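You operate a simulated robot arm through the tools that you are given. There is no shell and no other tool. Be economical: measure what you need, move in short steps, check, and stop when the job is done.

The job below is to be done with a simulated robot arm. You get a single attempt, and the scene is never put back.

## Task
Zero the wire gauge, test the sample block and set it on the mat with that size.
Fine: zero by the grey button with the seat empty, test by the orange button. Set down upright: sample block.

The check looks at the end state, three seconds after you hand in, the way a careful person would. Anything else that was tipped, shoved, dropped, spilled or broken makes it a failure.

## Robot
A 6-joint arm with a two-finger parallel gripper, fixed in place. Base frame: the origin is at the foot of the arm, x ahead of it, y to its left, z up. Lengths are in m, angles in rad, forces in N, time in s.
With the tool pointing down near the work surface it reaches from about 0.24 to 0.66 m from the base axis. Its first joint turns from -1.152 to 1.152 rad. Payload 2.9 kg.
The tool frame sits at the grasp point between the pads (the TCP): z along the fingers, y along the line on which they close. The tips reach 0.03 m beyond it. Largest opening 0.11 m; finger width 0.02, thickness 0.01; the body of the gripper, 0.048 by 0.112 m, starts 0.055 m behind the TCP.
Orientation is told as [roll, pitch, yaw] about the base's x, y, z axes, in that order, counted from this pose: with the fingers straight down and closing along the base's y, the tool's x points along the base's -x, its y along +y and its z along -z.

## Interface
- The arm moves only by the tool servo_tool. Its argument "steps" is a list of rows, each a list of 7 numbers: the shift along the base's x, y, z in m, then the turn, a rotation vector about the base's x, y, z in rad, then the finger opening in m, from 0 to 0.11. In form: [[tx, ty, tz, ax, ay, az, gripper], ...]. A call has 1 to 12 rows; each row is the pose to reach, as a shift and turn from the pose commanded when the call began. Each row takes 0.2 s and may step no farther than 0.05 m and 0.15 rad from the row before; otherwise, or with a gripper value out of range, the whole call is refused. A pose out of reach is approached as far as the arm can. The call stops where the force on the tool passes 40 N (or 10 N more than at its start, if that is more) or the arm is blocked; 0.2 s more then pass. Each finger travels about 0.108 m/s and halts on what it meets, pressing with about 44 N; the grip force reading is that of the motor and also rises with nothing between the fingers. The clock runs only during rows and for 0.2 s after the last one: add rows that repeat a pose to give the fingers time. It gives the time, the measured TCP pose, the force on the tool (base axes), the opening and the grip force at its end, in the units of the frame above (readings bear some noise), with the torque about the TCP (base axes, N m) and any sound that the robot's microphone picked up, and new pictures: "show" is both (left out), scene, wrist or none.
- Cameras (640 x 400 px; columns grow to the right, rows downward): "scene" is fixed at [0.0822, 0.4382, 1.3873]; the picture's right is [-0.71, -0.71, 0.00], its down [-0.38, 0.38, -0.84] and it looks along [0.60, -0.60, -0.54] (base axes); focal length 356 px, centre (320, 200). "wrist" rides on the gripper at [0.072, 0.017, -0.103] in the tool frame; the picture's right is [-0.23, 0.97, 0.00], its down [-0.76, -0.18, -0.62] and it looks along [-0.61, -0.14, 0.78] (tool axes); focal length 222 px, centre (320, 200).
- probe_pixels(camera, pixels): for up to 12 pixels [column, row] of the newest picture of that camera ("zoom" is the newest enlarged one), the place [x, y, z] in the base frame of the surface seen there, good to about 0.003 m. It takes no simulated time.
- inspect(camera, box): a new picture of the part [left, top, right, bottom] of that camera's present view, enlarged. It takes no simulated time.
- hand_in(): hands the job in; it is judged then, once.

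Work in short steps. Measure before you move; look again where a grasp or a placing could have gone wrong, and mend it. You have 80 turns and 200 pictures in all, those below and enlarged ones among them. Open the gripper and draw the arm clear of the work before you hand the job in, unless the task says otherwise; then end with one line.

The tools are called as name(argument=value, ...) on one line, values as JSON. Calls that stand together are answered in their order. servo_tool: Moves the arm, as the interface text tells. Its arguments: {"type":"object","properties":{"steps":{"type":"array","items":{"type":"array","items":{"type":"number"}}},"show":{"type":"string","enum":["both","scene","wrist","none"]}},"required":["steps"]} The other tools are called the same way: probe_pixels (camera, pixels) gives the place of the surface under pixels of a picture; inspect (camera, box) takes an enlarged picture of a part of a camera's view; hand_in () hands the job in.

At the start:

```text
time_s: 0.0
tool_pos: [0.4224, 0.0275, 1.1145]
ee_rot: [0.0, -0.001, -0.002]
ft_force: [-0.4, -0.3, 0.1]
wrist_torque: [-0.01, 0.01, 0.02]
finger_gap: 0.1101
finger_force: 0.1
```

scene: 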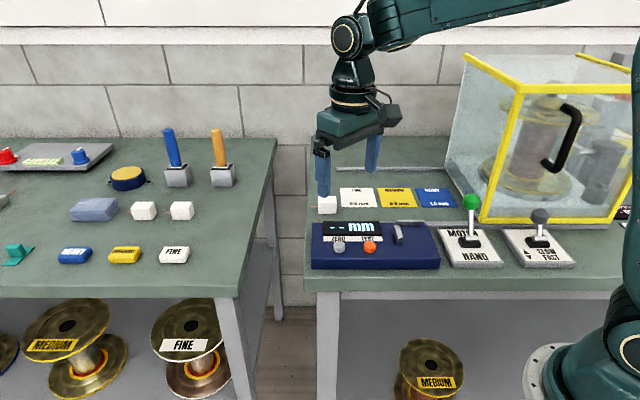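
wrist: 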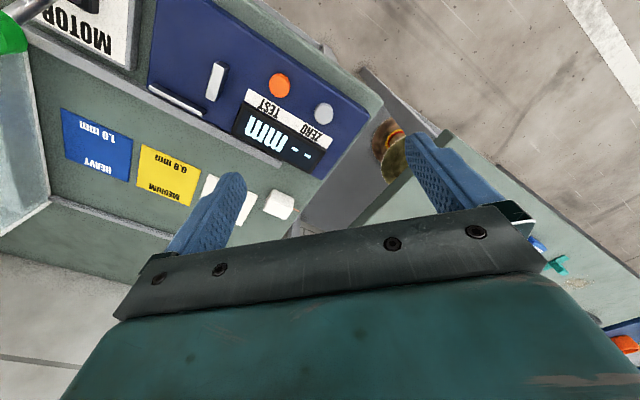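

I start by enlarging the gauge area and probing the key points: block near (327,204), gauge buttons (340,247) and (370,247), seat near (398,232), mats.

inspect(camera="scene", box=[300, 170, 480, 282])

inspect(camera="wrist", box=[40, 20, 380, 232])

probe_pixels(camera="scene", pixels=[[327, 200], [327, 210], [340, 247], [370, 247], [398, 228], [398, 240], [357, 197], [397, 197], [436, 197], [320, 262], [432, 262], [350, 300]])

probe_pixels(camera="wrist", pixels=[[323, 113], [279, 85], [214, 82], [175, 100], [280, 205], [270, 212], [98, 145], [166, 175], [215, 195], [350, 120], [165, 60], [240, 60]])

```text
3.56 times, centred on (390, 226) of scene
```

zoom: 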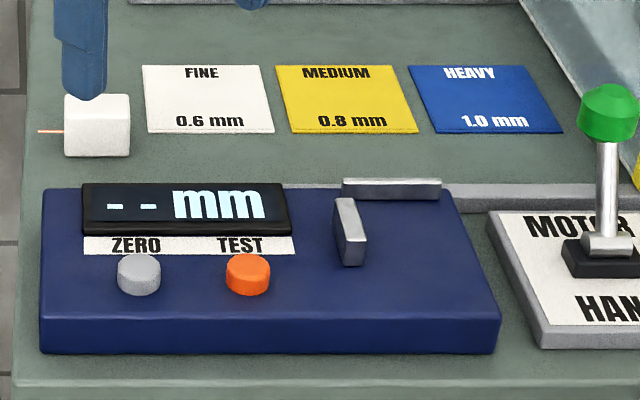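

```text
1.88 times, centred on (210, 126) of wrist
```

zoom: 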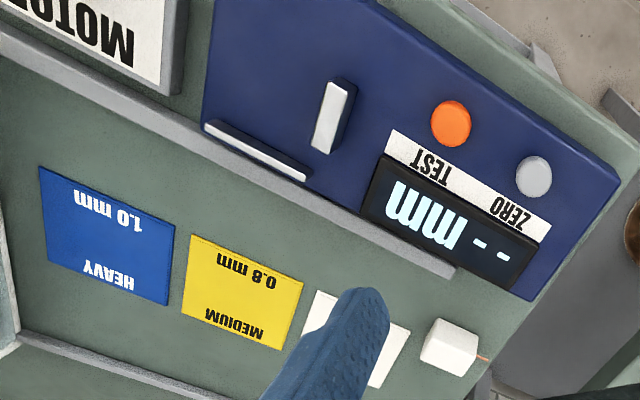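

```text
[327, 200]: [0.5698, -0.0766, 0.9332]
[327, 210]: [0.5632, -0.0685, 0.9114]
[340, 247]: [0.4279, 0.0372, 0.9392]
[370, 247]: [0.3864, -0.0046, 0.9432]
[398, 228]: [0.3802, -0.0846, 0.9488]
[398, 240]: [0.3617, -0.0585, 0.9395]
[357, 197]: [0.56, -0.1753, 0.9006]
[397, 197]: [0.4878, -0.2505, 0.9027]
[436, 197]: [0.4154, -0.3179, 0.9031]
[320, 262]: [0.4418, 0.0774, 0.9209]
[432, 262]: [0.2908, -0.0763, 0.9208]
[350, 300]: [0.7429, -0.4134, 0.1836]
```

```text
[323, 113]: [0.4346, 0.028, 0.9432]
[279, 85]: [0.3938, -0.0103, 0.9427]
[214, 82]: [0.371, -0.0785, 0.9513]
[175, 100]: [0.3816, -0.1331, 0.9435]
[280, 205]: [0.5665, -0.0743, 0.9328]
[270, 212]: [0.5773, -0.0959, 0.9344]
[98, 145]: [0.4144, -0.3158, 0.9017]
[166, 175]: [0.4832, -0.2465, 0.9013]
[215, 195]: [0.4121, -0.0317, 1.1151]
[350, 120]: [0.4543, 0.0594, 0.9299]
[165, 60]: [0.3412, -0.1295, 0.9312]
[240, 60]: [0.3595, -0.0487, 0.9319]
```

The gauge and mats are set about 45° to the base. I turn the tool by +45°, so that it closes along the block's wire-free sides. The fingers close on the way down over the grey button, stopping well above it.

servo_tool(steps=[[0, 0, 0, 0, 0, 0.13, 0.08], [0.003, 0.001, -0.02, 0, 0, 0.26, 0.05], [0.005, 0.002, -0.04, 0, 0, 0.39, 0.02], [0.007, 0.003, -0.06, 0, 0, 0.52, 0], [0.008, 0.004, -0.08, 0, 0, 0.65, 0], [0.009, 0.005, -0.09, 0, 0, 0.785, 0], [0.009, 0.005, -0.09, 0, 0, 0.785, 0]])

```text
time_s: 1.6
tool_pos: [0.4309, 0.0343, 1.025]
ee_rot: [0.0, 0.001, 0.786]
ft_force: [0.1, -0.9, 0.4]
wrist_torque: [-0.03, -0.01, 0.03]
finger_gap: 0.0
finger_force: 37.9
```

scene: 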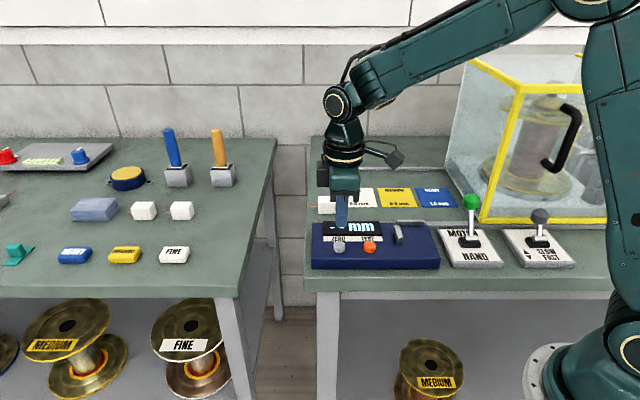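
wrist: 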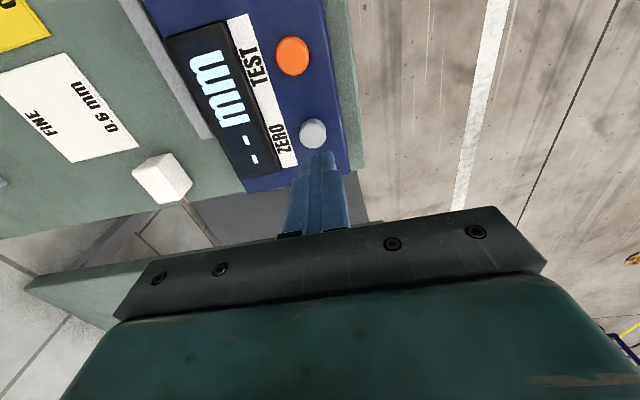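

The tips hide part of the area, and the grey button is at about (312,133) in the wrist picture. I probe both buttons and the block from here.

probe_pixels(camera="wrist", pixels=[[312, 128], [304, 133], [321, 133], [312, 142], [292, 55], [157, 163], [160, 175], [186, 185], [137, 168], [168, 153], [186, 200], [240, 120]])

inspect(camera="wrist", box=[110, 110, 370, 272])

```text
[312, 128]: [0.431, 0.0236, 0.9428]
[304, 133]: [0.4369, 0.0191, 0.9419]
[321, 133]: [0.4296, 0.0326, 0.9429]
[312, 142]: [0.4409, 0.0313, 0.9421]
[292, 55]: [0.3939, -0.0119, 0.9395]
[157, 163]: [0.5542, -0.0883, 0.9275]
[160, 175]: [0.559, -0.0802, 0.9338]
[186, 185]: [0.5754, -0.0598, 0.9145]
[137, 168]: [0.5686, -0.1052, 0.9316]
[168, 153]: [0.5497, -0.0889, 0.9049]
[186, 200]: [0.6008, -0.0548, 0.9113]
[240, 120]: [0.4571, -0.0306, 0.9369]
```

```text
2.46 times, centred on (240, 191) of wrist
```

zoom: 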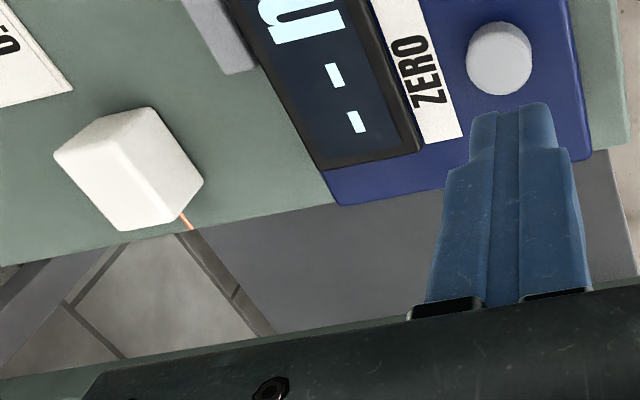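

The grey button's top centre is about (0.4345, 0.0275, 0.9425) and the tips are at z≈0.995. I centre over it and lower until they almost touch.

servo_tool(steps=[[0.0036, -0.0068, -0.02, 0, 0, 0, 0], [0.0036, -0.0068, -0.04, 0, 0, 0, 0], [0.0036, -0.0068, -0.049, 0, 0, 0, 0], [0.0036, -0.0068, -0.052, 0, 0, 0, 0], [0.0036, -0.0068, -0.054, 0, 0, 0, 0]])

```text
time_s: 2.8
tool_pos: [0.4354, 0.0272, 0.9701]
ee_rot: [0.0, 0.0, 0.784]
ft_force: [-1.0, 0.4, 0.6]
wrist_torque: [0.01, 0.01, -0.01]
finger_gap: 0.0
finger_force: 37.7
```

scene: 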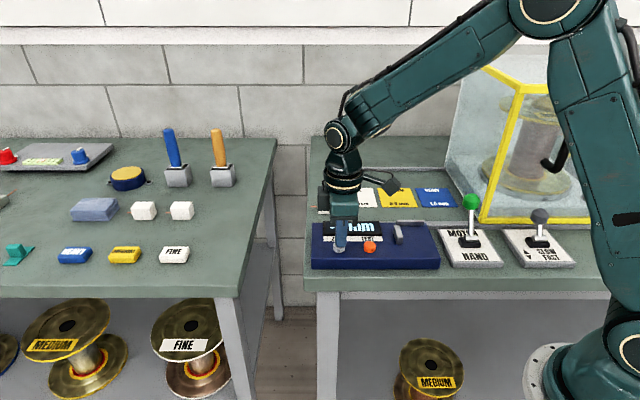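
wrist: 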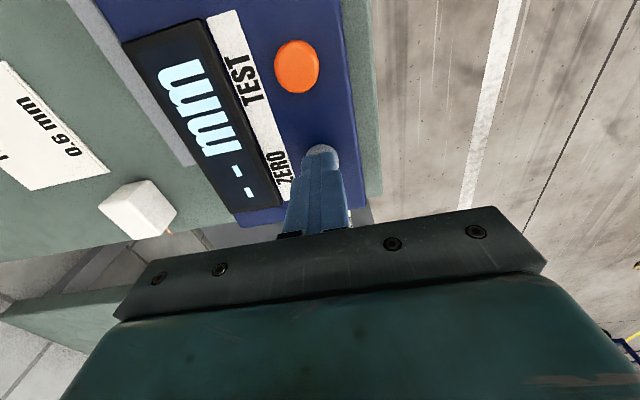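

The tips are over the grey button with no clear force yet, and the display still shows "--". I press on in 1 mm steps.

servo_tool(steps=[[0, 0, -0.001, 0, 0, 0, 0], [0, 0, -0.002, 0, 0, 0, 0], [0, 0, -0.003, 0, 0, 0, 0], [0, 0, -0.003, 0, 0, 0, 0]], show="wrist")

```text
time_s: 3.8
tool_pos: [0.4353, 0.0271, 0.9664]
ee_rot: [0.0, -0.002, 0.784]
ft_force: [0.0, 1.6, 2.5]
wrist_torque: [0.08, 0.02, 0.06]
finger_gap: 0.0001
finger_force: 37.6
heard: click
```

wrist: 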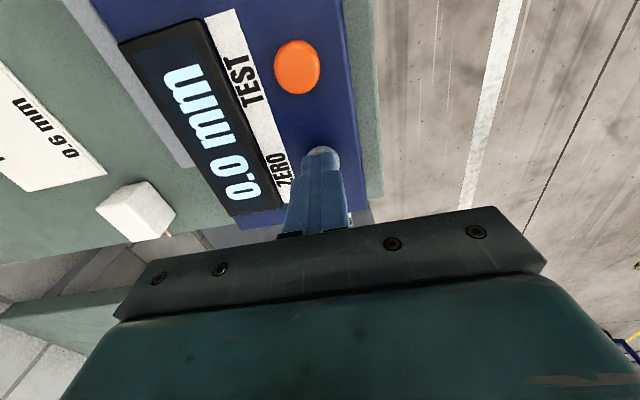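

The gauge clicked and reads 0.0 mm. I rise and move to look at the seat from close up.

servo_tool(steps=[[0, 0, 0.04, 0, 0, 0, 0], [0, 0, 0.08, 0, 0, 0, 0.04], [-0.01, -0.035, 0.1, 0, 0, 0, 0.08], [-0.025, -0.07, 0.11, 0, 0, 0, 0.08], [-0.025, -0.07, 0.11, 0, 0, 0, 0.08]])

```text
time_s: 5.0
tool_pos: [0.4125, -0.042, 1.0776]
ee_rot: [0.001, 0.0, 0.786]
ft_force: [-0.7, 0.1, 0.2]
wrist_torque: [0.0, -0.02, 0.01]
finger_gap: 0.0802
finger_force: 0.0
```

scene: 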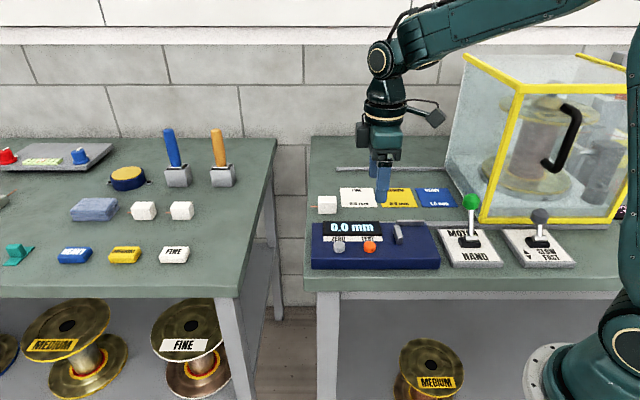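
wrist: 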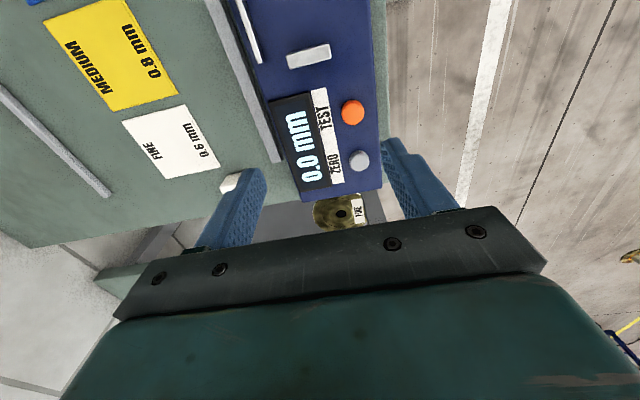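

The seat's two plates show near (308,55) and (250,30) in the wrist picture. I enlarge the scene's view of the seat.

inspect(camera="scene", box=[380, 212, 444, 252])

probe_pixels(camera="wrist", pixels=[[289, 56], [328, 48], [308, 52], [308, 60], [240, 5], [258, 58], [247, 25], [300, 20], [275, 30], [350, 30], [352, 113], [380, 20]])

inspect(camera="wrist", box=[210, 0, 402, 120])

```text
10.00 times, centred on (412, 232) of scene
```

zoom: 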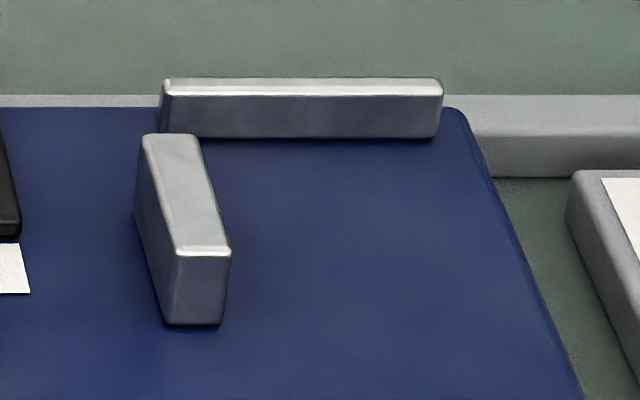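

```text
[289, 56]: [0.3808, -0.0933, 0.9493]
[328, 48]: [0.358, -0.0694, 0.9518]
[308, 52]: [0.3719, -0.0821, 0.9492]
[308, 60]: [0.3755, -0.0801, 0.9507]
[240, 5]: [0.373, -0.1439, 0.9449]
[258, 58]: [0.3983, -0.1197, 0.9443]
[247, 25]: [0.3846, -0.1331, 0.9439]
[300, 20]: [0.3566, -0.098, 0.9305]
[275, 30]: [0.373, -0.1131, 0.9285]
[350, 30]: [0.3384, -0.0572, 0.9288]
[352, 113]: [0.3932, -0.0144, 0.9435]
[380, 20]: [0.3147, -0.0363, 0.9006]
```

```text
3.33 times, centred on (306, 60) of wrist
```

zoom: 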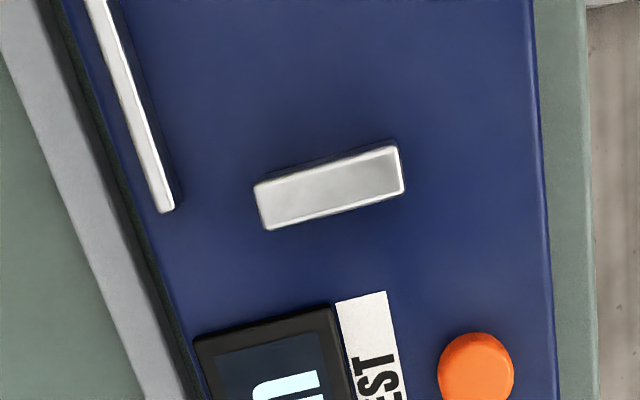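

In the gauge frame (u to picture right, v towards the scene camera), the left plate's right face is at u≈-0.198. The rear plate's front face is at v≈-0.362. I move over the block with the fingers open to measure it and its wire.

servo_tool(steps=[[0.04, -0.01, 0, 0, 0, 0, 0.09], [0.08, -0.02, 0, 0, 0, 0, 0.09], [0.12, -0.03, -0.01, 0, 0, 0, 0.09], [0.16, -0.035, -0.02, 0, 0, 0, 0.09], [0.18, -0.018, -0.03, 0, 0, 0, 0.09], [0.18, -0.018, -0.03, 0, 0, 0, 0.09]])

inspect(camera="wrist", box=[210, 60, 450, 210])

inspect(camera="scene", box=[300, 185, 364, 225])

```text
time_s: 6.4
tool_pos: [0.5916, -0.061, 1.0477]
ee_rot: [0.0, 0.0, 0.785]
ft_force: [-0.1, 0.2, -1.3]
wrist_torque: [-0.02, 0.0, 0.02]
finger_gap: 0.0899
finger_force: 0.2
```

scene: 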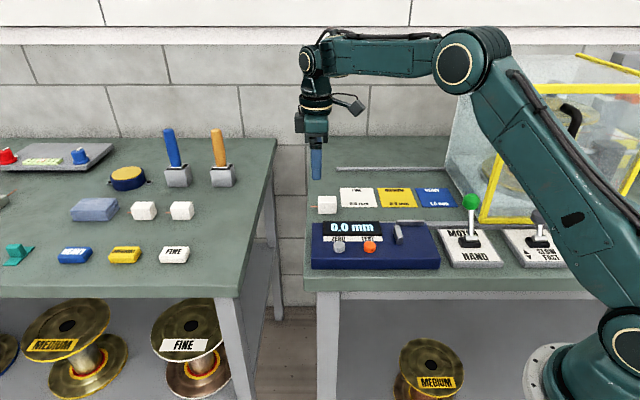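
wrist: 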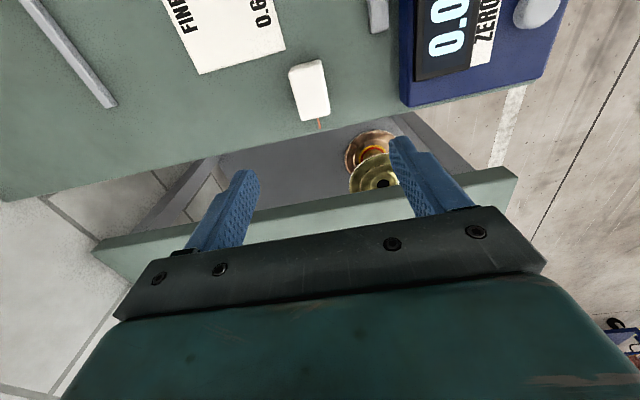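

```text
2.67 times, centred on (330, 135) of wrist
```

zoom: 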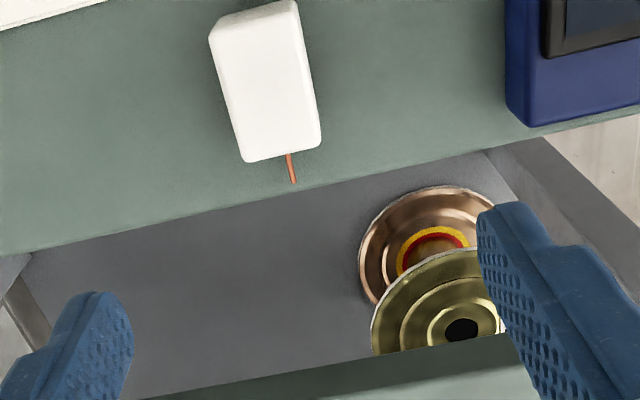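

```text
10.00 times, centred on (332, 205) of scene
```

zoom: 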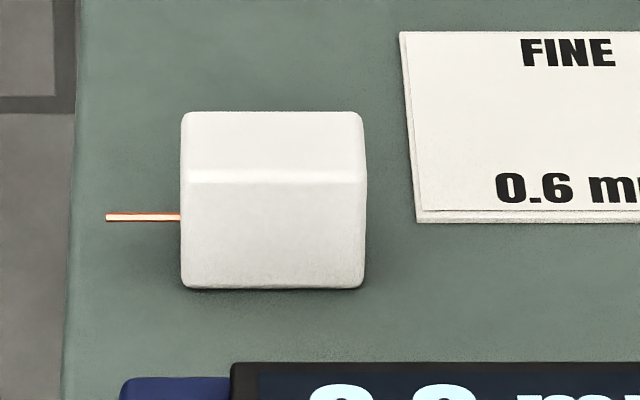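

The block is long along u and narrow along v, with the wire leaving its left end. I probe its edges.

probe_pixels(camera="zoom", pixels=[[190, 120], [355, 120], [190, 175], [355, 175], [272, 148], [190, 280], [355, 280], [110, 217], [272, 190], [272, 115]])

probe_pixels(camera="wrist", pixels=[[294, 70], [320, 63], [303, 116], [327, 111], [312, 92], [308, 92], [319, 128]])

```text
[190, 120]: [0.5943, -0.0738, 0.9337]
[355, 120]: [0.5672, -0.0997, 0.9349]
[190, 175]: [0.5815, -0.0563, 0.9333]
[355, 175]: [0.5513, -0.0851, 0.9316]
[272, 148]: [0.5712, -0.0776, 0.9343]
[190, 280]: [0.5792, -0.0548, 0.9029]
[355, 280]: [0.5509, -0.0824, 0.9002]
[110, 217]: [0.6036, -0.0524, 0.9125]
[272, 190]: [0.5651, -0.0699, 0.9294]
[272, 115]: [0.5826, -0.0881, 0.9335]
```

```text
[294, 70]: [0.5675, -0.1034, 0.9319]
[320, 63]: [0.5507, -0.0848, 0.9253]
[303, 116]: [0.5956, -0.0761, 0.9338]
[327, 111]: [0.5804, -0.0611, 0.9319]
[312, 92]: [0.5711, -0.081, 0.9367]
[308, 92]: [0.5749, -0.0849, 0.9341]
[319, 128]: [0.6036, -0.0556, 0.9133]
```

The block centre is about (0.572, -0.078), it is about 0.044 × 0.026 × 0.034 m, and the wire sits 12 mm up on the -u end. I go over it with a 0.06 m opening and descend to z≈0.942.

servo_tool(steps=[[-0.0194, -0.017, 0, 0, 0, 0, 0.06], [-0.0194, -0.017, -0.04, 0, 0, 0, 0.06], [-0.0194, -0.017, -0.07, 0, 0, 0, 0.06], [-0.0194, -0.017, -0.09, 0, 0, 0, 0.06], [-0.0194, -0.017, -0.106, 0, 0, 0, 0.06], [-0.0194, -0.017, -0.106, 0, 0, 0, 0.06]])

inspect(camera="scene", box=[290, 170, 370, 220])

```text
time_s: 7.8
tool_pos: [0.5711, -0.0783, 0.9404]
ee_rot: [0.0, 0.001, 0.786]
ft_force: [-0.5, 0.1, 0.2]
wrist_torque: [-0.03, 0.01, 0.01]
finger_gap: 0.0598
finger_force: 0.1
```

scene: 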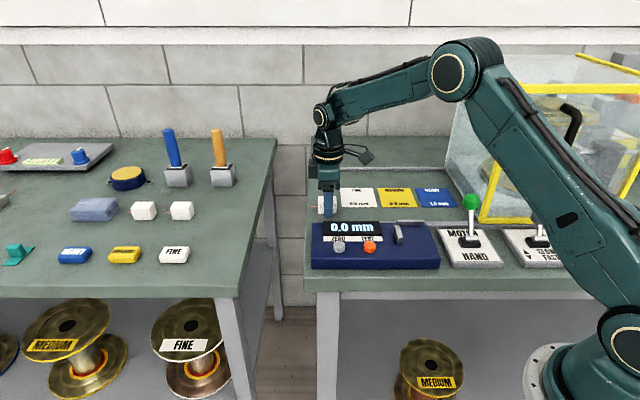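
wrist: 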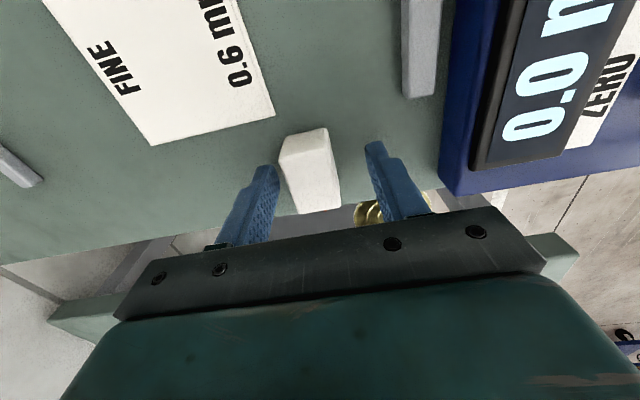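

```text
8.00 times, centred on (330, 195) of scene
```

zoom: 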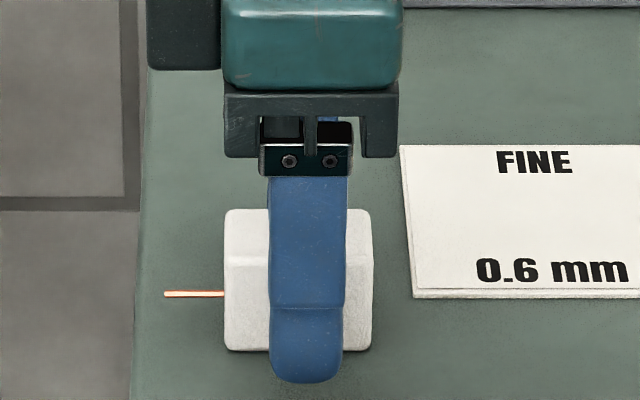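

The fingers straddle the block. I close and lift a little.

servo_tool(steps=[[0, 0, 0, 0, 0, 0, 0.04], [0, 0, 0, 0, 0, 0, 0.015], [0, 0, 0, 0, 0, 0, 0.015], [0, 0, 0, 0, 0, 0, 0.015], [0, 0, 0.02, 0, 0, 0, 0.015], [0, 0, 0.06, 0, 0, 0, 0.015], [0, 0, 0.08, 0, 0, 0, 0.015]])

inspect(camera="scene", box=[290, 150, 370, 200])

```text
time_s: 9.4
tool_pos: [0.5714, -0.0782, 1.0219]
ee_rot: [-0.001, 0.001, 0.787]
ft_force: [0.7, -0.8, 0.4]
wrist_torque: [-0.02, 0.01, 0.01]
finger_gap: 0.0287
finger_force: 43.8
```

scene: 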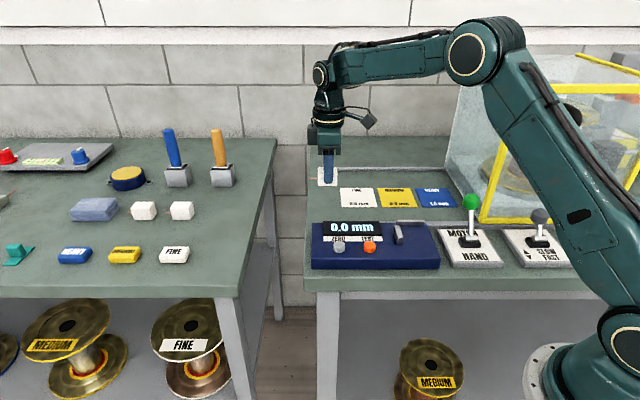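
wrist: 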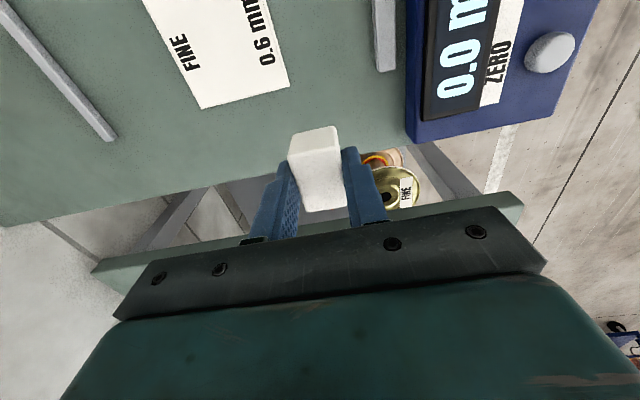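

```text
8.00 times, centred on (330, 175) of scene
```

zoom: 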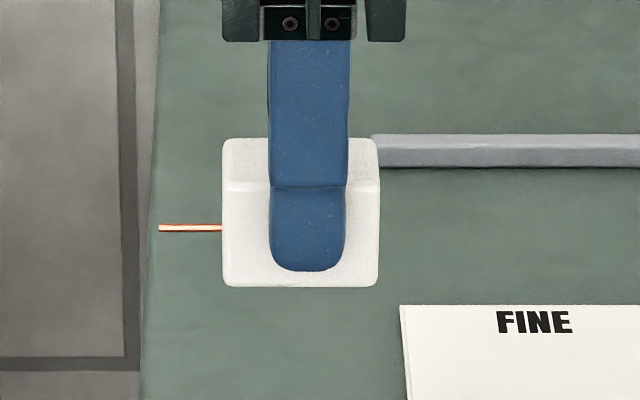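

The grip holds, with a 0.0287 gap and the block level. Before moving to the seat I probe the lever and guard heights near it for clearance.

probe_pixels(camera="scene", pixels=[[470, 196], [470, 203], [470, 230], [470, 245], [484, 220], [462, 90], [450, 190], [412, 222], [403, 222], [424, 222]])

```text
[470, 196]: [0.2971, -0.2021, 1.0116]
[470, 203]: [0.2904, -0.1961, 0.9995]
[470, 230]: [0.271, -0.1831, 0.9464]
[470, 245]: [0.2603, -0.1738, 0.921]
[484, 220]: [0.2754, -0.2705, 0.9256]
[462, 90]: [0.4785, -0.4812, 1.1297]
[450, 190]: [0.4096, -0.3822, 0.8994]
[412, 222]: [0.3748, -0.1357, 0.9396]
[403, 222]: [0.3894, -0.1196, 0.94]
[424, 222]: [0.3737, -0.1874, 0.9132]
```

The lever top is at z≈1.015 and u≈-0.067, clear of the gripper at the seat. I carry the block over the seat, stopping at TCP z≈1.01 to check.

servo_tool(steps=[[0, 0, 0.035, 0, 0, 0, 0.015], [-0.047, -0.0075, 0.035, 0, 0, 0, 0.015], [-0.094, -0.015, 0.035, 0, 0, 0, 0.015], [-0.141, -0.0225, 0.035, 0, 0, 0, 0.015], [-0.188, -0.03, 0.035, 0, 0, 0, 0.015], [-0.235, -0.0385, 0.025, 0, 0, 0, 0.015], [-0.235, -0.0385, -0.012, 0, 0, 0, 0.015], [-0.235, -0.0385, -0.012, 0, 0, 0, 0.015]])

inspect(camera="scene", box=[370, 190, 466, 250])

inspect(camera="wrist", box=[210, 60, 450, 210])

```text
time_s: 11.2
tool_pos: [0.3334, -0.1175, 1.0111]
ee_rot: [0.001, 0.001, 0.787]
ft_force: [0.4, 0.9, -0.2]
wrist_torque: [0.01, -0.01, -0.02]
finger_gap: 0.0288
finger_force: 44.1
```

scene: 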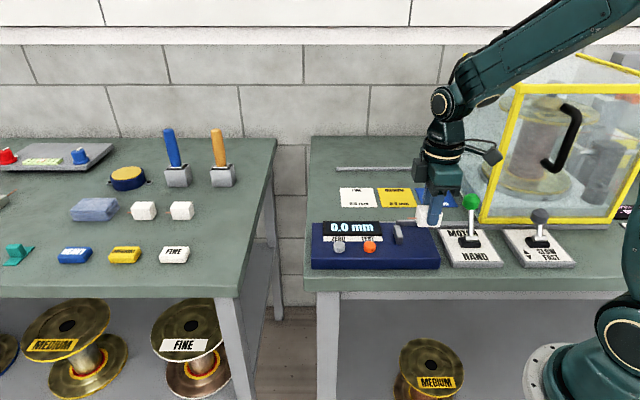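
wrist: 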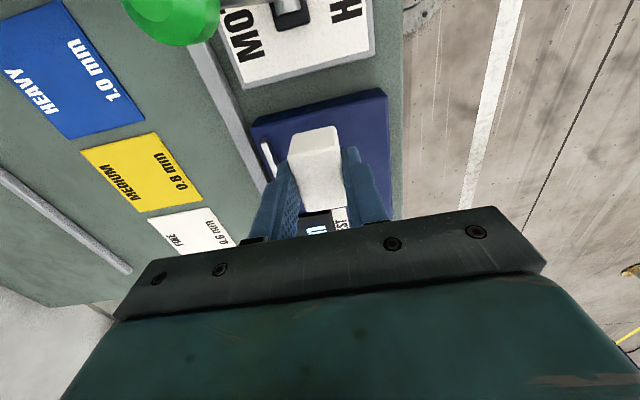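

```text
6.67 times, centred on (418, 220) of scene
```

zoom: 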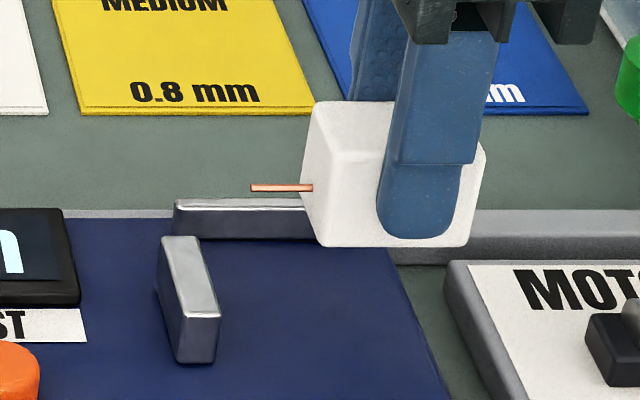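

```text
2.67 times, centred on (330, 135) of wrist
```

zoom: 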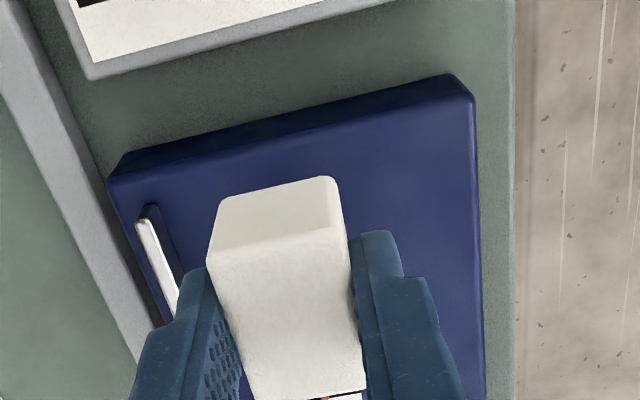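

The block hangs over the seat with the wire towards the left plate. I probe the wire tip (408.5,218), the left plate and the gauge's right edge to set the final shift.

probe_pixels(camera="scene", pixels=[[408.5, 218], [410, 218], [414, 218], [400, 230], [401.5, 235], [402, 239], [425, 230], [430, 240], [434, 248], [416, 224], [437, 224]])

inspect(camera="scene", box=[390, 205, 446, 240])

```text
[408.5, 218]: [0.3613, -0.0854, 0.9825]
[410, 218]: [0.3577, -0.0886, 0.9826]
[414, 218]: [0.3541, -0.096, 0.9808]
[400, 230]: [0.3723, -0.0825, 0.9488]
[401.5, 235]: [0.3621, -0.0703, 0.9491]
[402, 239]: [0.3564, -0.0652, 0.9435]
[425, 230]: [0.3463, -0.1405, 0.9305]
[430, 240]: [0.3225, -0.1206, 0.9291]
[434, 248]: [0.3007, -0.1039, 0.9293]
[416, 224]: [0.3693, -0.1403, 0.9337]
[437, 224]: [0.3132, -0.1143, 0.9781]
```

```text
11.43 times, centred on (418, 222) of scene
```

zoom: 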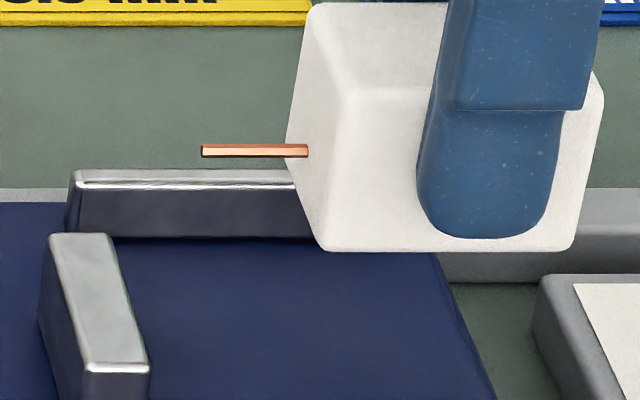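

The wire tip is at u≈-0.195 and the plate's face at u≈-0.203. I shift about 6 mm towards the plate and lower until the block rests on the gauge surface (TCP z≈0.971).

servo_tool(steps=[[0.0042, 0.0042, 0, 0, 0, 0, 0.015], [0.0042, 0.0042, -0.015, 0, 0, 0, 0.015], [0.0042, 0.0042, -0.03, 0, 0, 0, 0.015], [0.0042, 0.0042, -0.036, 0, 0, 0, 0.015], [0.0042, 0.0042, -0.038, 0, 0, 0, 0.015], [0.0042, 0.0042, -0.038, 0, 0, 0, 0.015]])

inspect(camera="scene", box=[382, 208, 446, 248])

```text
time_s: 12.6
tool_pos: [0.3396, -0.1108, 0.9721]
ee_rot: [0.0, 0.001, 0.786]
ft_force: [-0.4, -0.2, -0.1]
wrist_torque: [0.0, -0.01, -0.02]
finger_gap: 0.0288
finger_force: 44.0
```

scene: 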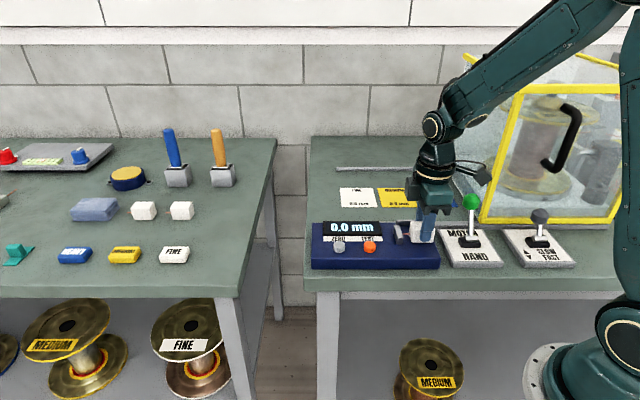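
wrist: 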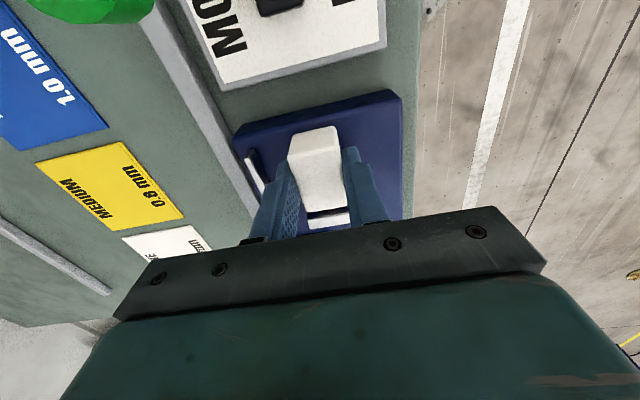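

```text
10.00 times, centred on (414, 228) of scene
```

zoom: 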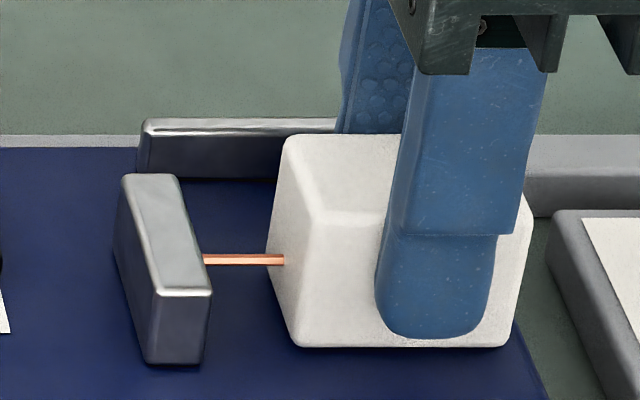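

The wire points at the middle of the left plate with its tip almost against it, so this looks like the intended seat. I lower the last millimetre or two, then open slightly.

servo_tool(steps=[[0, 0, -0.001, 0, 0, 0, 0.015], [0, 0, -0.0015, 0, 0, 0, 0.015], [0, 0, -0.0015, 0, 0, 0, 0.04], [0, 0, -0.0015, 0, 0, 0, 0.048], [0, 0, -0.0015, 0, 0, 0, 0.048]])

inspect(camera="scene", box=[382, 208, 446, 248])

```text
time_s: 13.8
tool_pos: [0.3399, -0.1126, 0.9711]
ee_rot: [0.001, 0.0, 0.785]
ft_force: [0.1, 0.5, -0.1]
wrist_torque: [-0.01, -0.03, -0.01]
finger_gap: 0.0479
finger_force: 0.1
```

scene: 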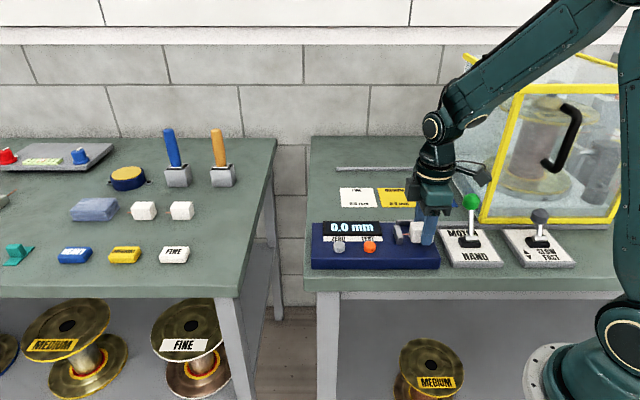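
wrist: 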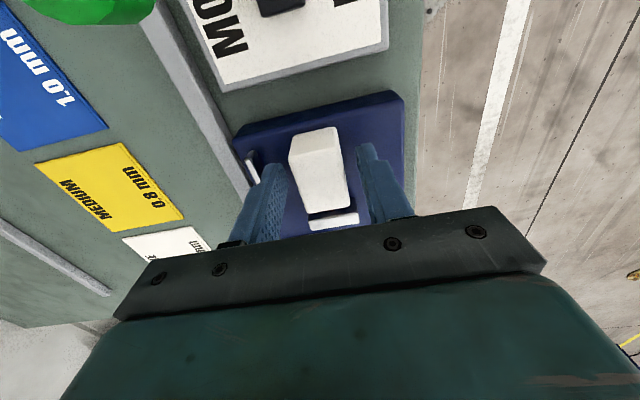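

```text
10.00 times, centred on (414, 228) of scene
```

zoom: 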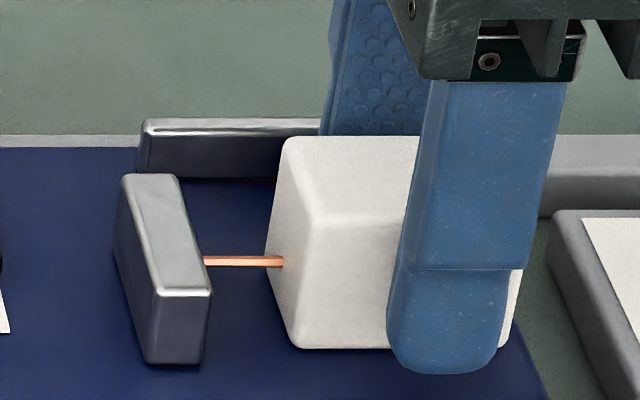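

The block stands free in the seat. I rise straight up, close the fingers and move over the orange button at (0.394, -0.0115).

servo_tool(steps=[[0, 0, 0.035, 0, 0, 0, 0.048], [0, 0, 0.07, 0, 0, 0, 0.03], [0.018, 0.035, 0.07, 0, 0, 0, 0], [0.036, 0.07, 0.07, 0, 0, 0, 0], [0.0537, 0.1005, 0.05, 0, 0, 0, 0], [0.0537, 0.1005, 0.015, 0, 0, 0, 0], [0.0537, 0.1005, 0.005, 0, 0, 0, 0], [0.0537, 0.1005, 0.001, 0, 0, 0, 0]])

inspect(camera="scene", box=[310, 205, 438, 285])

```text
time_s: 15.6
tool_pos: [0.3935, -0.0128, 0.9706]
ee_rot: [0.0, 0.001, 0.785]
ft_force: [0.1, 0.4, 0.6]
wrist_torque: [0.04, -0.03, -0.02]
finger_gap: 0.0
finger_force: 37.6
```

scene: 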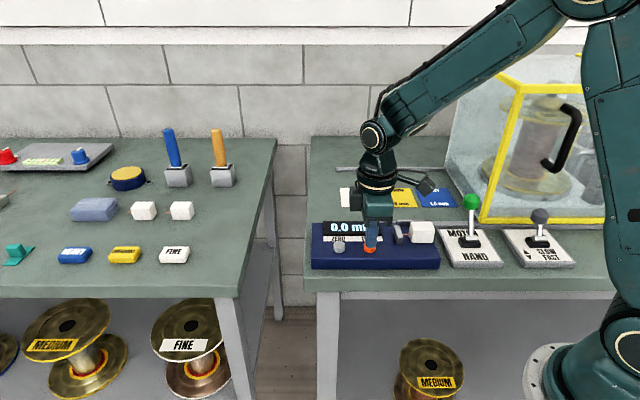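
wrist: 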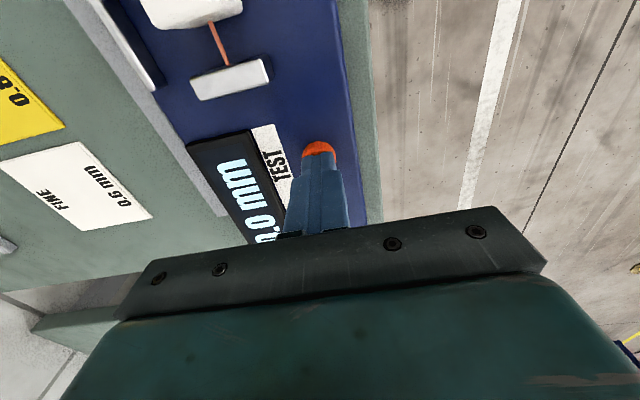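

```text
5.00 times, centred on (374, 245) of scene
```

zoom: 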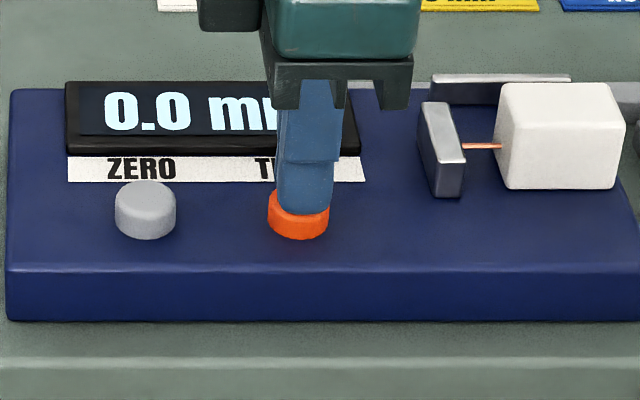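

The tips are on the orange button and the block stands upright in the seat. I press in 1 mm steps.

servo_tool(steps=[[0, 0, -0.001, 0, 0, 0, 0], [0, 0, -0.002, 0, 0, 0, 0], [0, 0, -0.003, 0, 0, 0, 0], [0, 0, -0.004, 0, 0, 0, 0], [0, 0, -0.004, 0, 0, 0, 0]], show="none")

inspect(camera="scene", box=[310, 205, 438, 285])

```text
time_s: 16.8
tool_pos: [0.3935, -0.0127, 0.9665]
ee_rot: [0.0, -0.001, 0.785]
ft_force: [-1.3, -0.4, 2.1]
wrist_torque: [-0.02, 0.02, 0.02]
finger_gap: 0.0002
finger_force: 37.7
heard: click
```

```text
5.00 times, centred on (374, 245) of scene
```

zoom: 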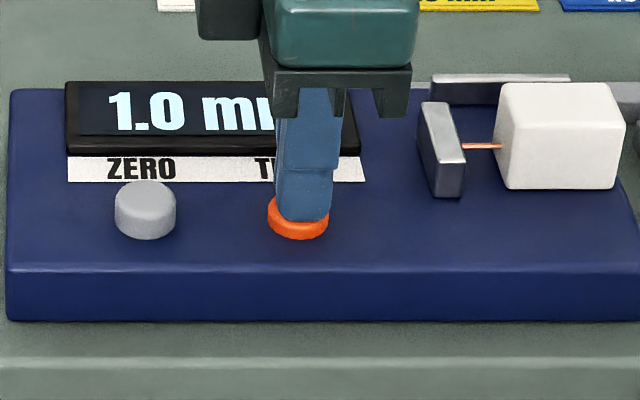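

It reads 1.0 mm, so the HEAVY (blue) mat is the right one. I rise, open and go back over the block by the same path.

servo_tool(steps=[[0, 0, 0.03, 0, 0, 0, 0], [0, 0, 0.073, 0, 0, 0, 0], [-0.018, -0.035, 0.073, 0, 0, 0, 0.03], [-0.036, -0.07, 0.073, 0, 0, 0, 0.048], [-0.0537, -0.1005, 0.073, 0, 0, 0, 0.048], [-0.0537, -0.1005, 0.035, 0, 0, 0, 0.048], [-0.0537, -0.1005, 0.015, 0, 0, 0, 0.048], [-0.0537, -0.1005, 0.004, 0, 0, 0, 0.048], [-0.0537, -0.1005, 0.004, 0, 0, 0, 0.048]])

inspect(camera="scene", box=[310, 205, 438, 285])

```text
time_s: 18.8
tool_pos: [0.3393, -0.1137, 0.9704]
ee_rot: [-0.002, -0.001, 0.786]
ft_force: [-0.2, 0.2, 0.4]
wrist_torque: [0.01, -0.01, -0.01]
finger_gap: 0.0481
finger_force: 0.0
```

scene: 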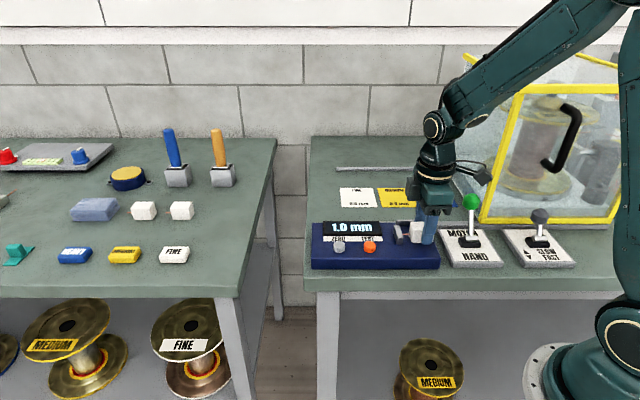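
wrist: 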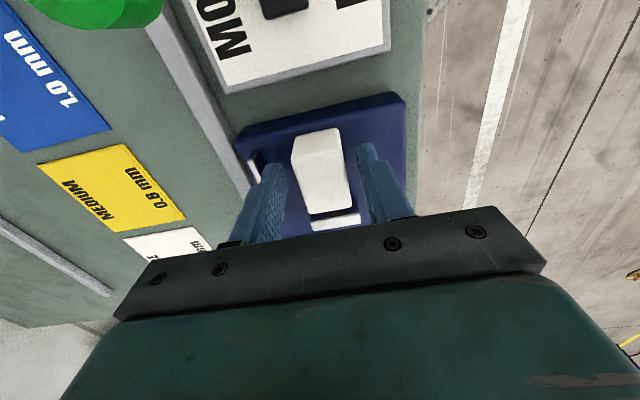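

```text
5.00 times, centred on (374, 245) of scene
```

zoom: 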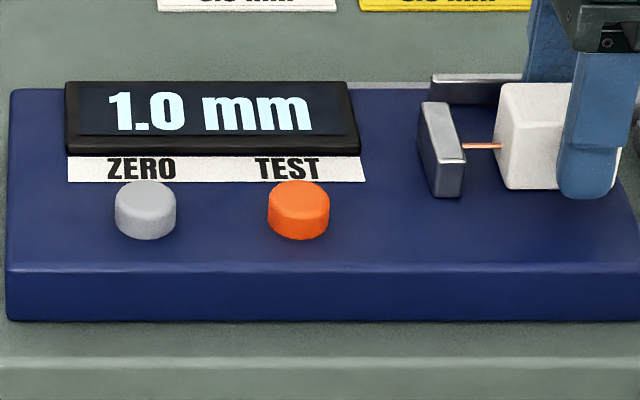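

The block is between the fingers and the full display reads 1.0 mm. I grip it and lift straight up to TCP z≈1.07.

servo_tool(steps=[[0, 0, 0, 0, 0, 0, 0.03], [0, 0, 0, 0, 0, 0, 0.015], [0, 0, 0, 0, 0, 0, 0.015], [0, 0, 0, 0, 0, 0, 0.015], [0, 0, 0.03, 0, 0, 0, 0.015], [0, 0, 0.07, 0, 0, 0, 0.015], [0.02, 0.02, 0.1, 0, 0, 0, 0.015], [0.02, 0.02, 0.1, 0, 0, 0, 0.015]])

inspect(camera="scene", box=[390, 50, 640, 206])

```text
time_s: 20.6
tool_pos: [0.3579, -0.0944, 1.0706]
ee_rot: [-0.001, 0.001, 0.785]
ft_force: [0.4, 0.9, -0.3]
wrist_torque: [-0.04, -0.01, 0.02]
finger_gap: 0.0287
finger_force: 43.7
```

scene: 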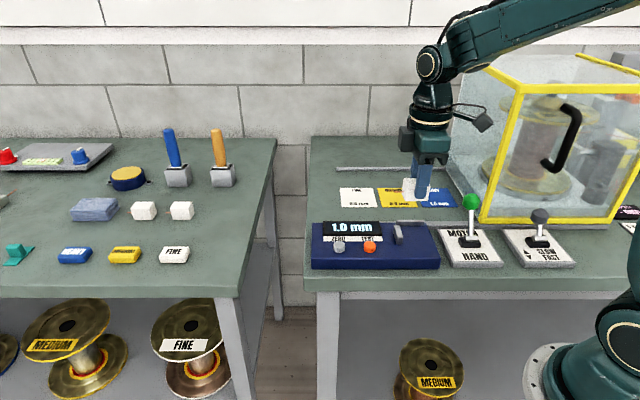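
wrist: 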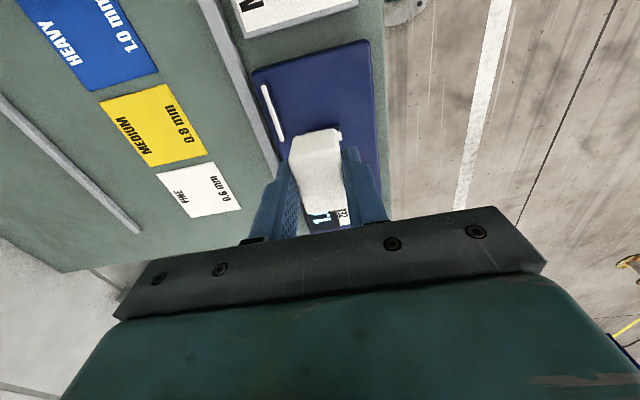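

```text
2.56 times, centred on (515, 128) of scene
```

zoom: 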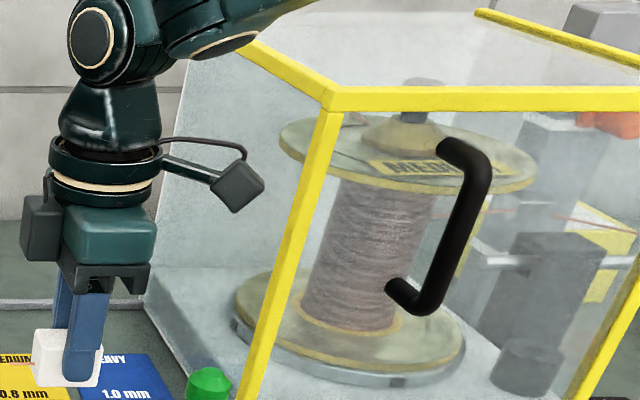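

The block is held. I probe the blue mat's corners and the guard's left edges before choosing a placing pose.

probe_pixels(camera="wrist", pixels=[[45, 10], [90, 90], [157, 70], [118, 5], [110, 40], [100, 96], [207, 150]])

probe_pixels(camera="scene", pixels=[[443, 190], [453, 189], [455, 205], [484, 219], [500, 150], [519, 88], [490, 72], [468, 59], [445, 170], [457, 130], [496, 130], [447, 182]])

```text
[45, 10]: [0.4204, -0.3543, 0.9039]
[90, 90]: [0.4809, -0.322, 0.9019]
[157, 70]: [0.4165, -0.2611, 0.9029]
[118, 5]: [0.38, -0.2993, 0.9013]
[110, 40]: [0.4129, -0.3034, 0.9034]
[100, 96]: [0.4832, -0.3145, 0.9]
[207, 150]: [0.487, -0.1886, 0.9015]
```

```text
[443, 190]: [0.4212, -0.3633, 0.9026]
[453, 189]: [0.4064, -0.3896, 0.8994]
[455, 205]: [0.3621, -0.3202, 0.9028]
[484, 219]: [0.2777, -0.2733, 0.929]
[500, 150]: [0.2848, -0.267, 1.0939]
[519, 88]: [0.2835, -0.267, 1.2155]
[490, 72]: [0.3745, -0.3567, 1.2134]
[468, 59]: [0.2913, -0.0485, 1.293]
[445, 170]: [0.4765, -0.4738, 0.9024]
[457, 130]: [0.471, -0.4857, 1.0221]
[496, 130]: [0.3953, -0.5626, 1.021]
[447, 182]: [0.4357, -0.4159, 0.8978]
```

The guard's left face is at u≈-0.013 with its top at z≈1.215. The blue mat spans u -0.112 to -0.028 and v -0.57 to -0.478. To keep the camera and hand off the guard, I turn the tool -90° while moving over the yellow mat, high above the lever.

servo_tool(steps=[[0.011, -0.0145, 0.005, 0, 0, -0.143, 0.015], [0.022, -0.029, 0.01, 0, 0, -0.286, 0.015], [0.0335, -0.0435, 0.01, 0, 0, -0.428, 0.015], [0.0447, -0.058, 0.01, 0, 0, -0.571, 0.015], [0.056, -0.0727, 0.01, 0, 0, -0.714, 0.015], [0.067, -0.087, 0.01, 0, 0, -0.857, 0.015], [0.078, -0.102, 0.01, 0, 0, -1.0, 0.015], [0.0894, -0.1164, 0.01, 0, 0, -1.142, 0.015], [0.1, -0.131, 0.01, 0, 0, -1.285, 0.015], [0.112, -0.1455, 0.01, 0, 0, -1.428, 0.015], [0.123, -0.16, 0.01, 0, 0, -1.571, 0.015], [0.123, -0.16, 0.01, 0, 0, -1.571, 0.015]])

inspect(camera="scene", box=[340, 50, 580, 200])

```text
time_s: 23.2
tool_pos: [0.4829, -0.2521, 1.0805]
ee_rot: [0.0, 0.0, -0.786]
ft_force: [-0.4, -0.4, -0.5]
wrist_torque: [-0.01, -0.04, -0.01]
finger_gap: 0.0287
finger_force: 44.1
```

scene: 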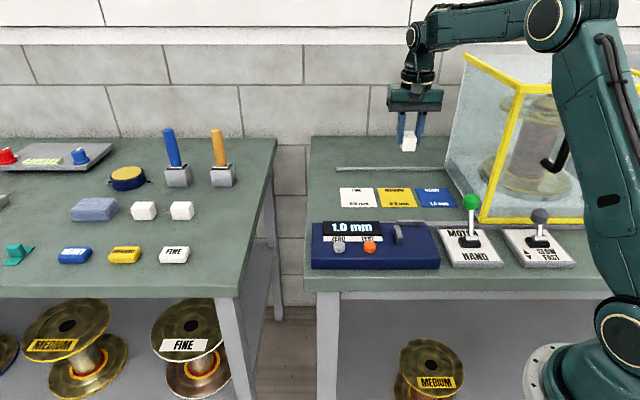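
wrist: 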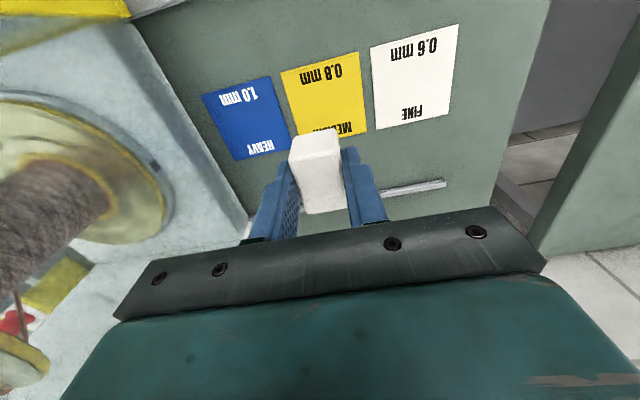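

```text
2.67 times, centred on (460, 125) of scene
```

zoom: 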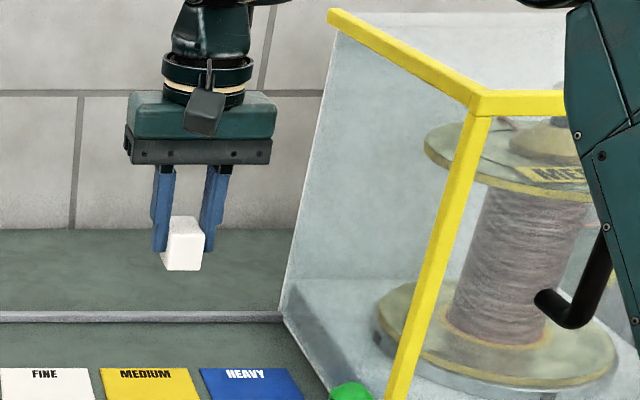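

The turn went well. I probe the forearm's lower edge to see how it will clear the guard top (z≈1.215) when I descend on the blue mat.

probe_pixels(camera="scene", pixels=[[412, 40], [430, 45], [450, 42], [470, 39], [490, 37], [510, 36], [530, 40], [545, 50], [470, 20], [510, 15], [440, 97], [420, 70]])

```text
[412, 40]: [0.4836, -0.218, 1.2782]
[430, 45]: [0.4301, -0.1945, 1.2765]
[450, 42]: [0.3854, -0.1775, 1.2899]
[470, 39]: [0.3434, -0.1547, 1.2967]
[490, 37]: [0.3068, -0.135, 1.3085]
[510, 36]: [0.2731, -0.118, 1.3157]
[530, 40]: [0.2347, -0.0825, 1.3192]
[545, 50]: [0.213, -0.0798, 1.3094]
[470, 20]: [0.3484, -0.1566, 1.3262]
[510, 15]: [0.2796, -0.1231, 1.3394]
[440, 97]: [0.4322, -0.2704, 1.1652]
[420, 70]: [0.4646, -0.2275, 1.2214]
```

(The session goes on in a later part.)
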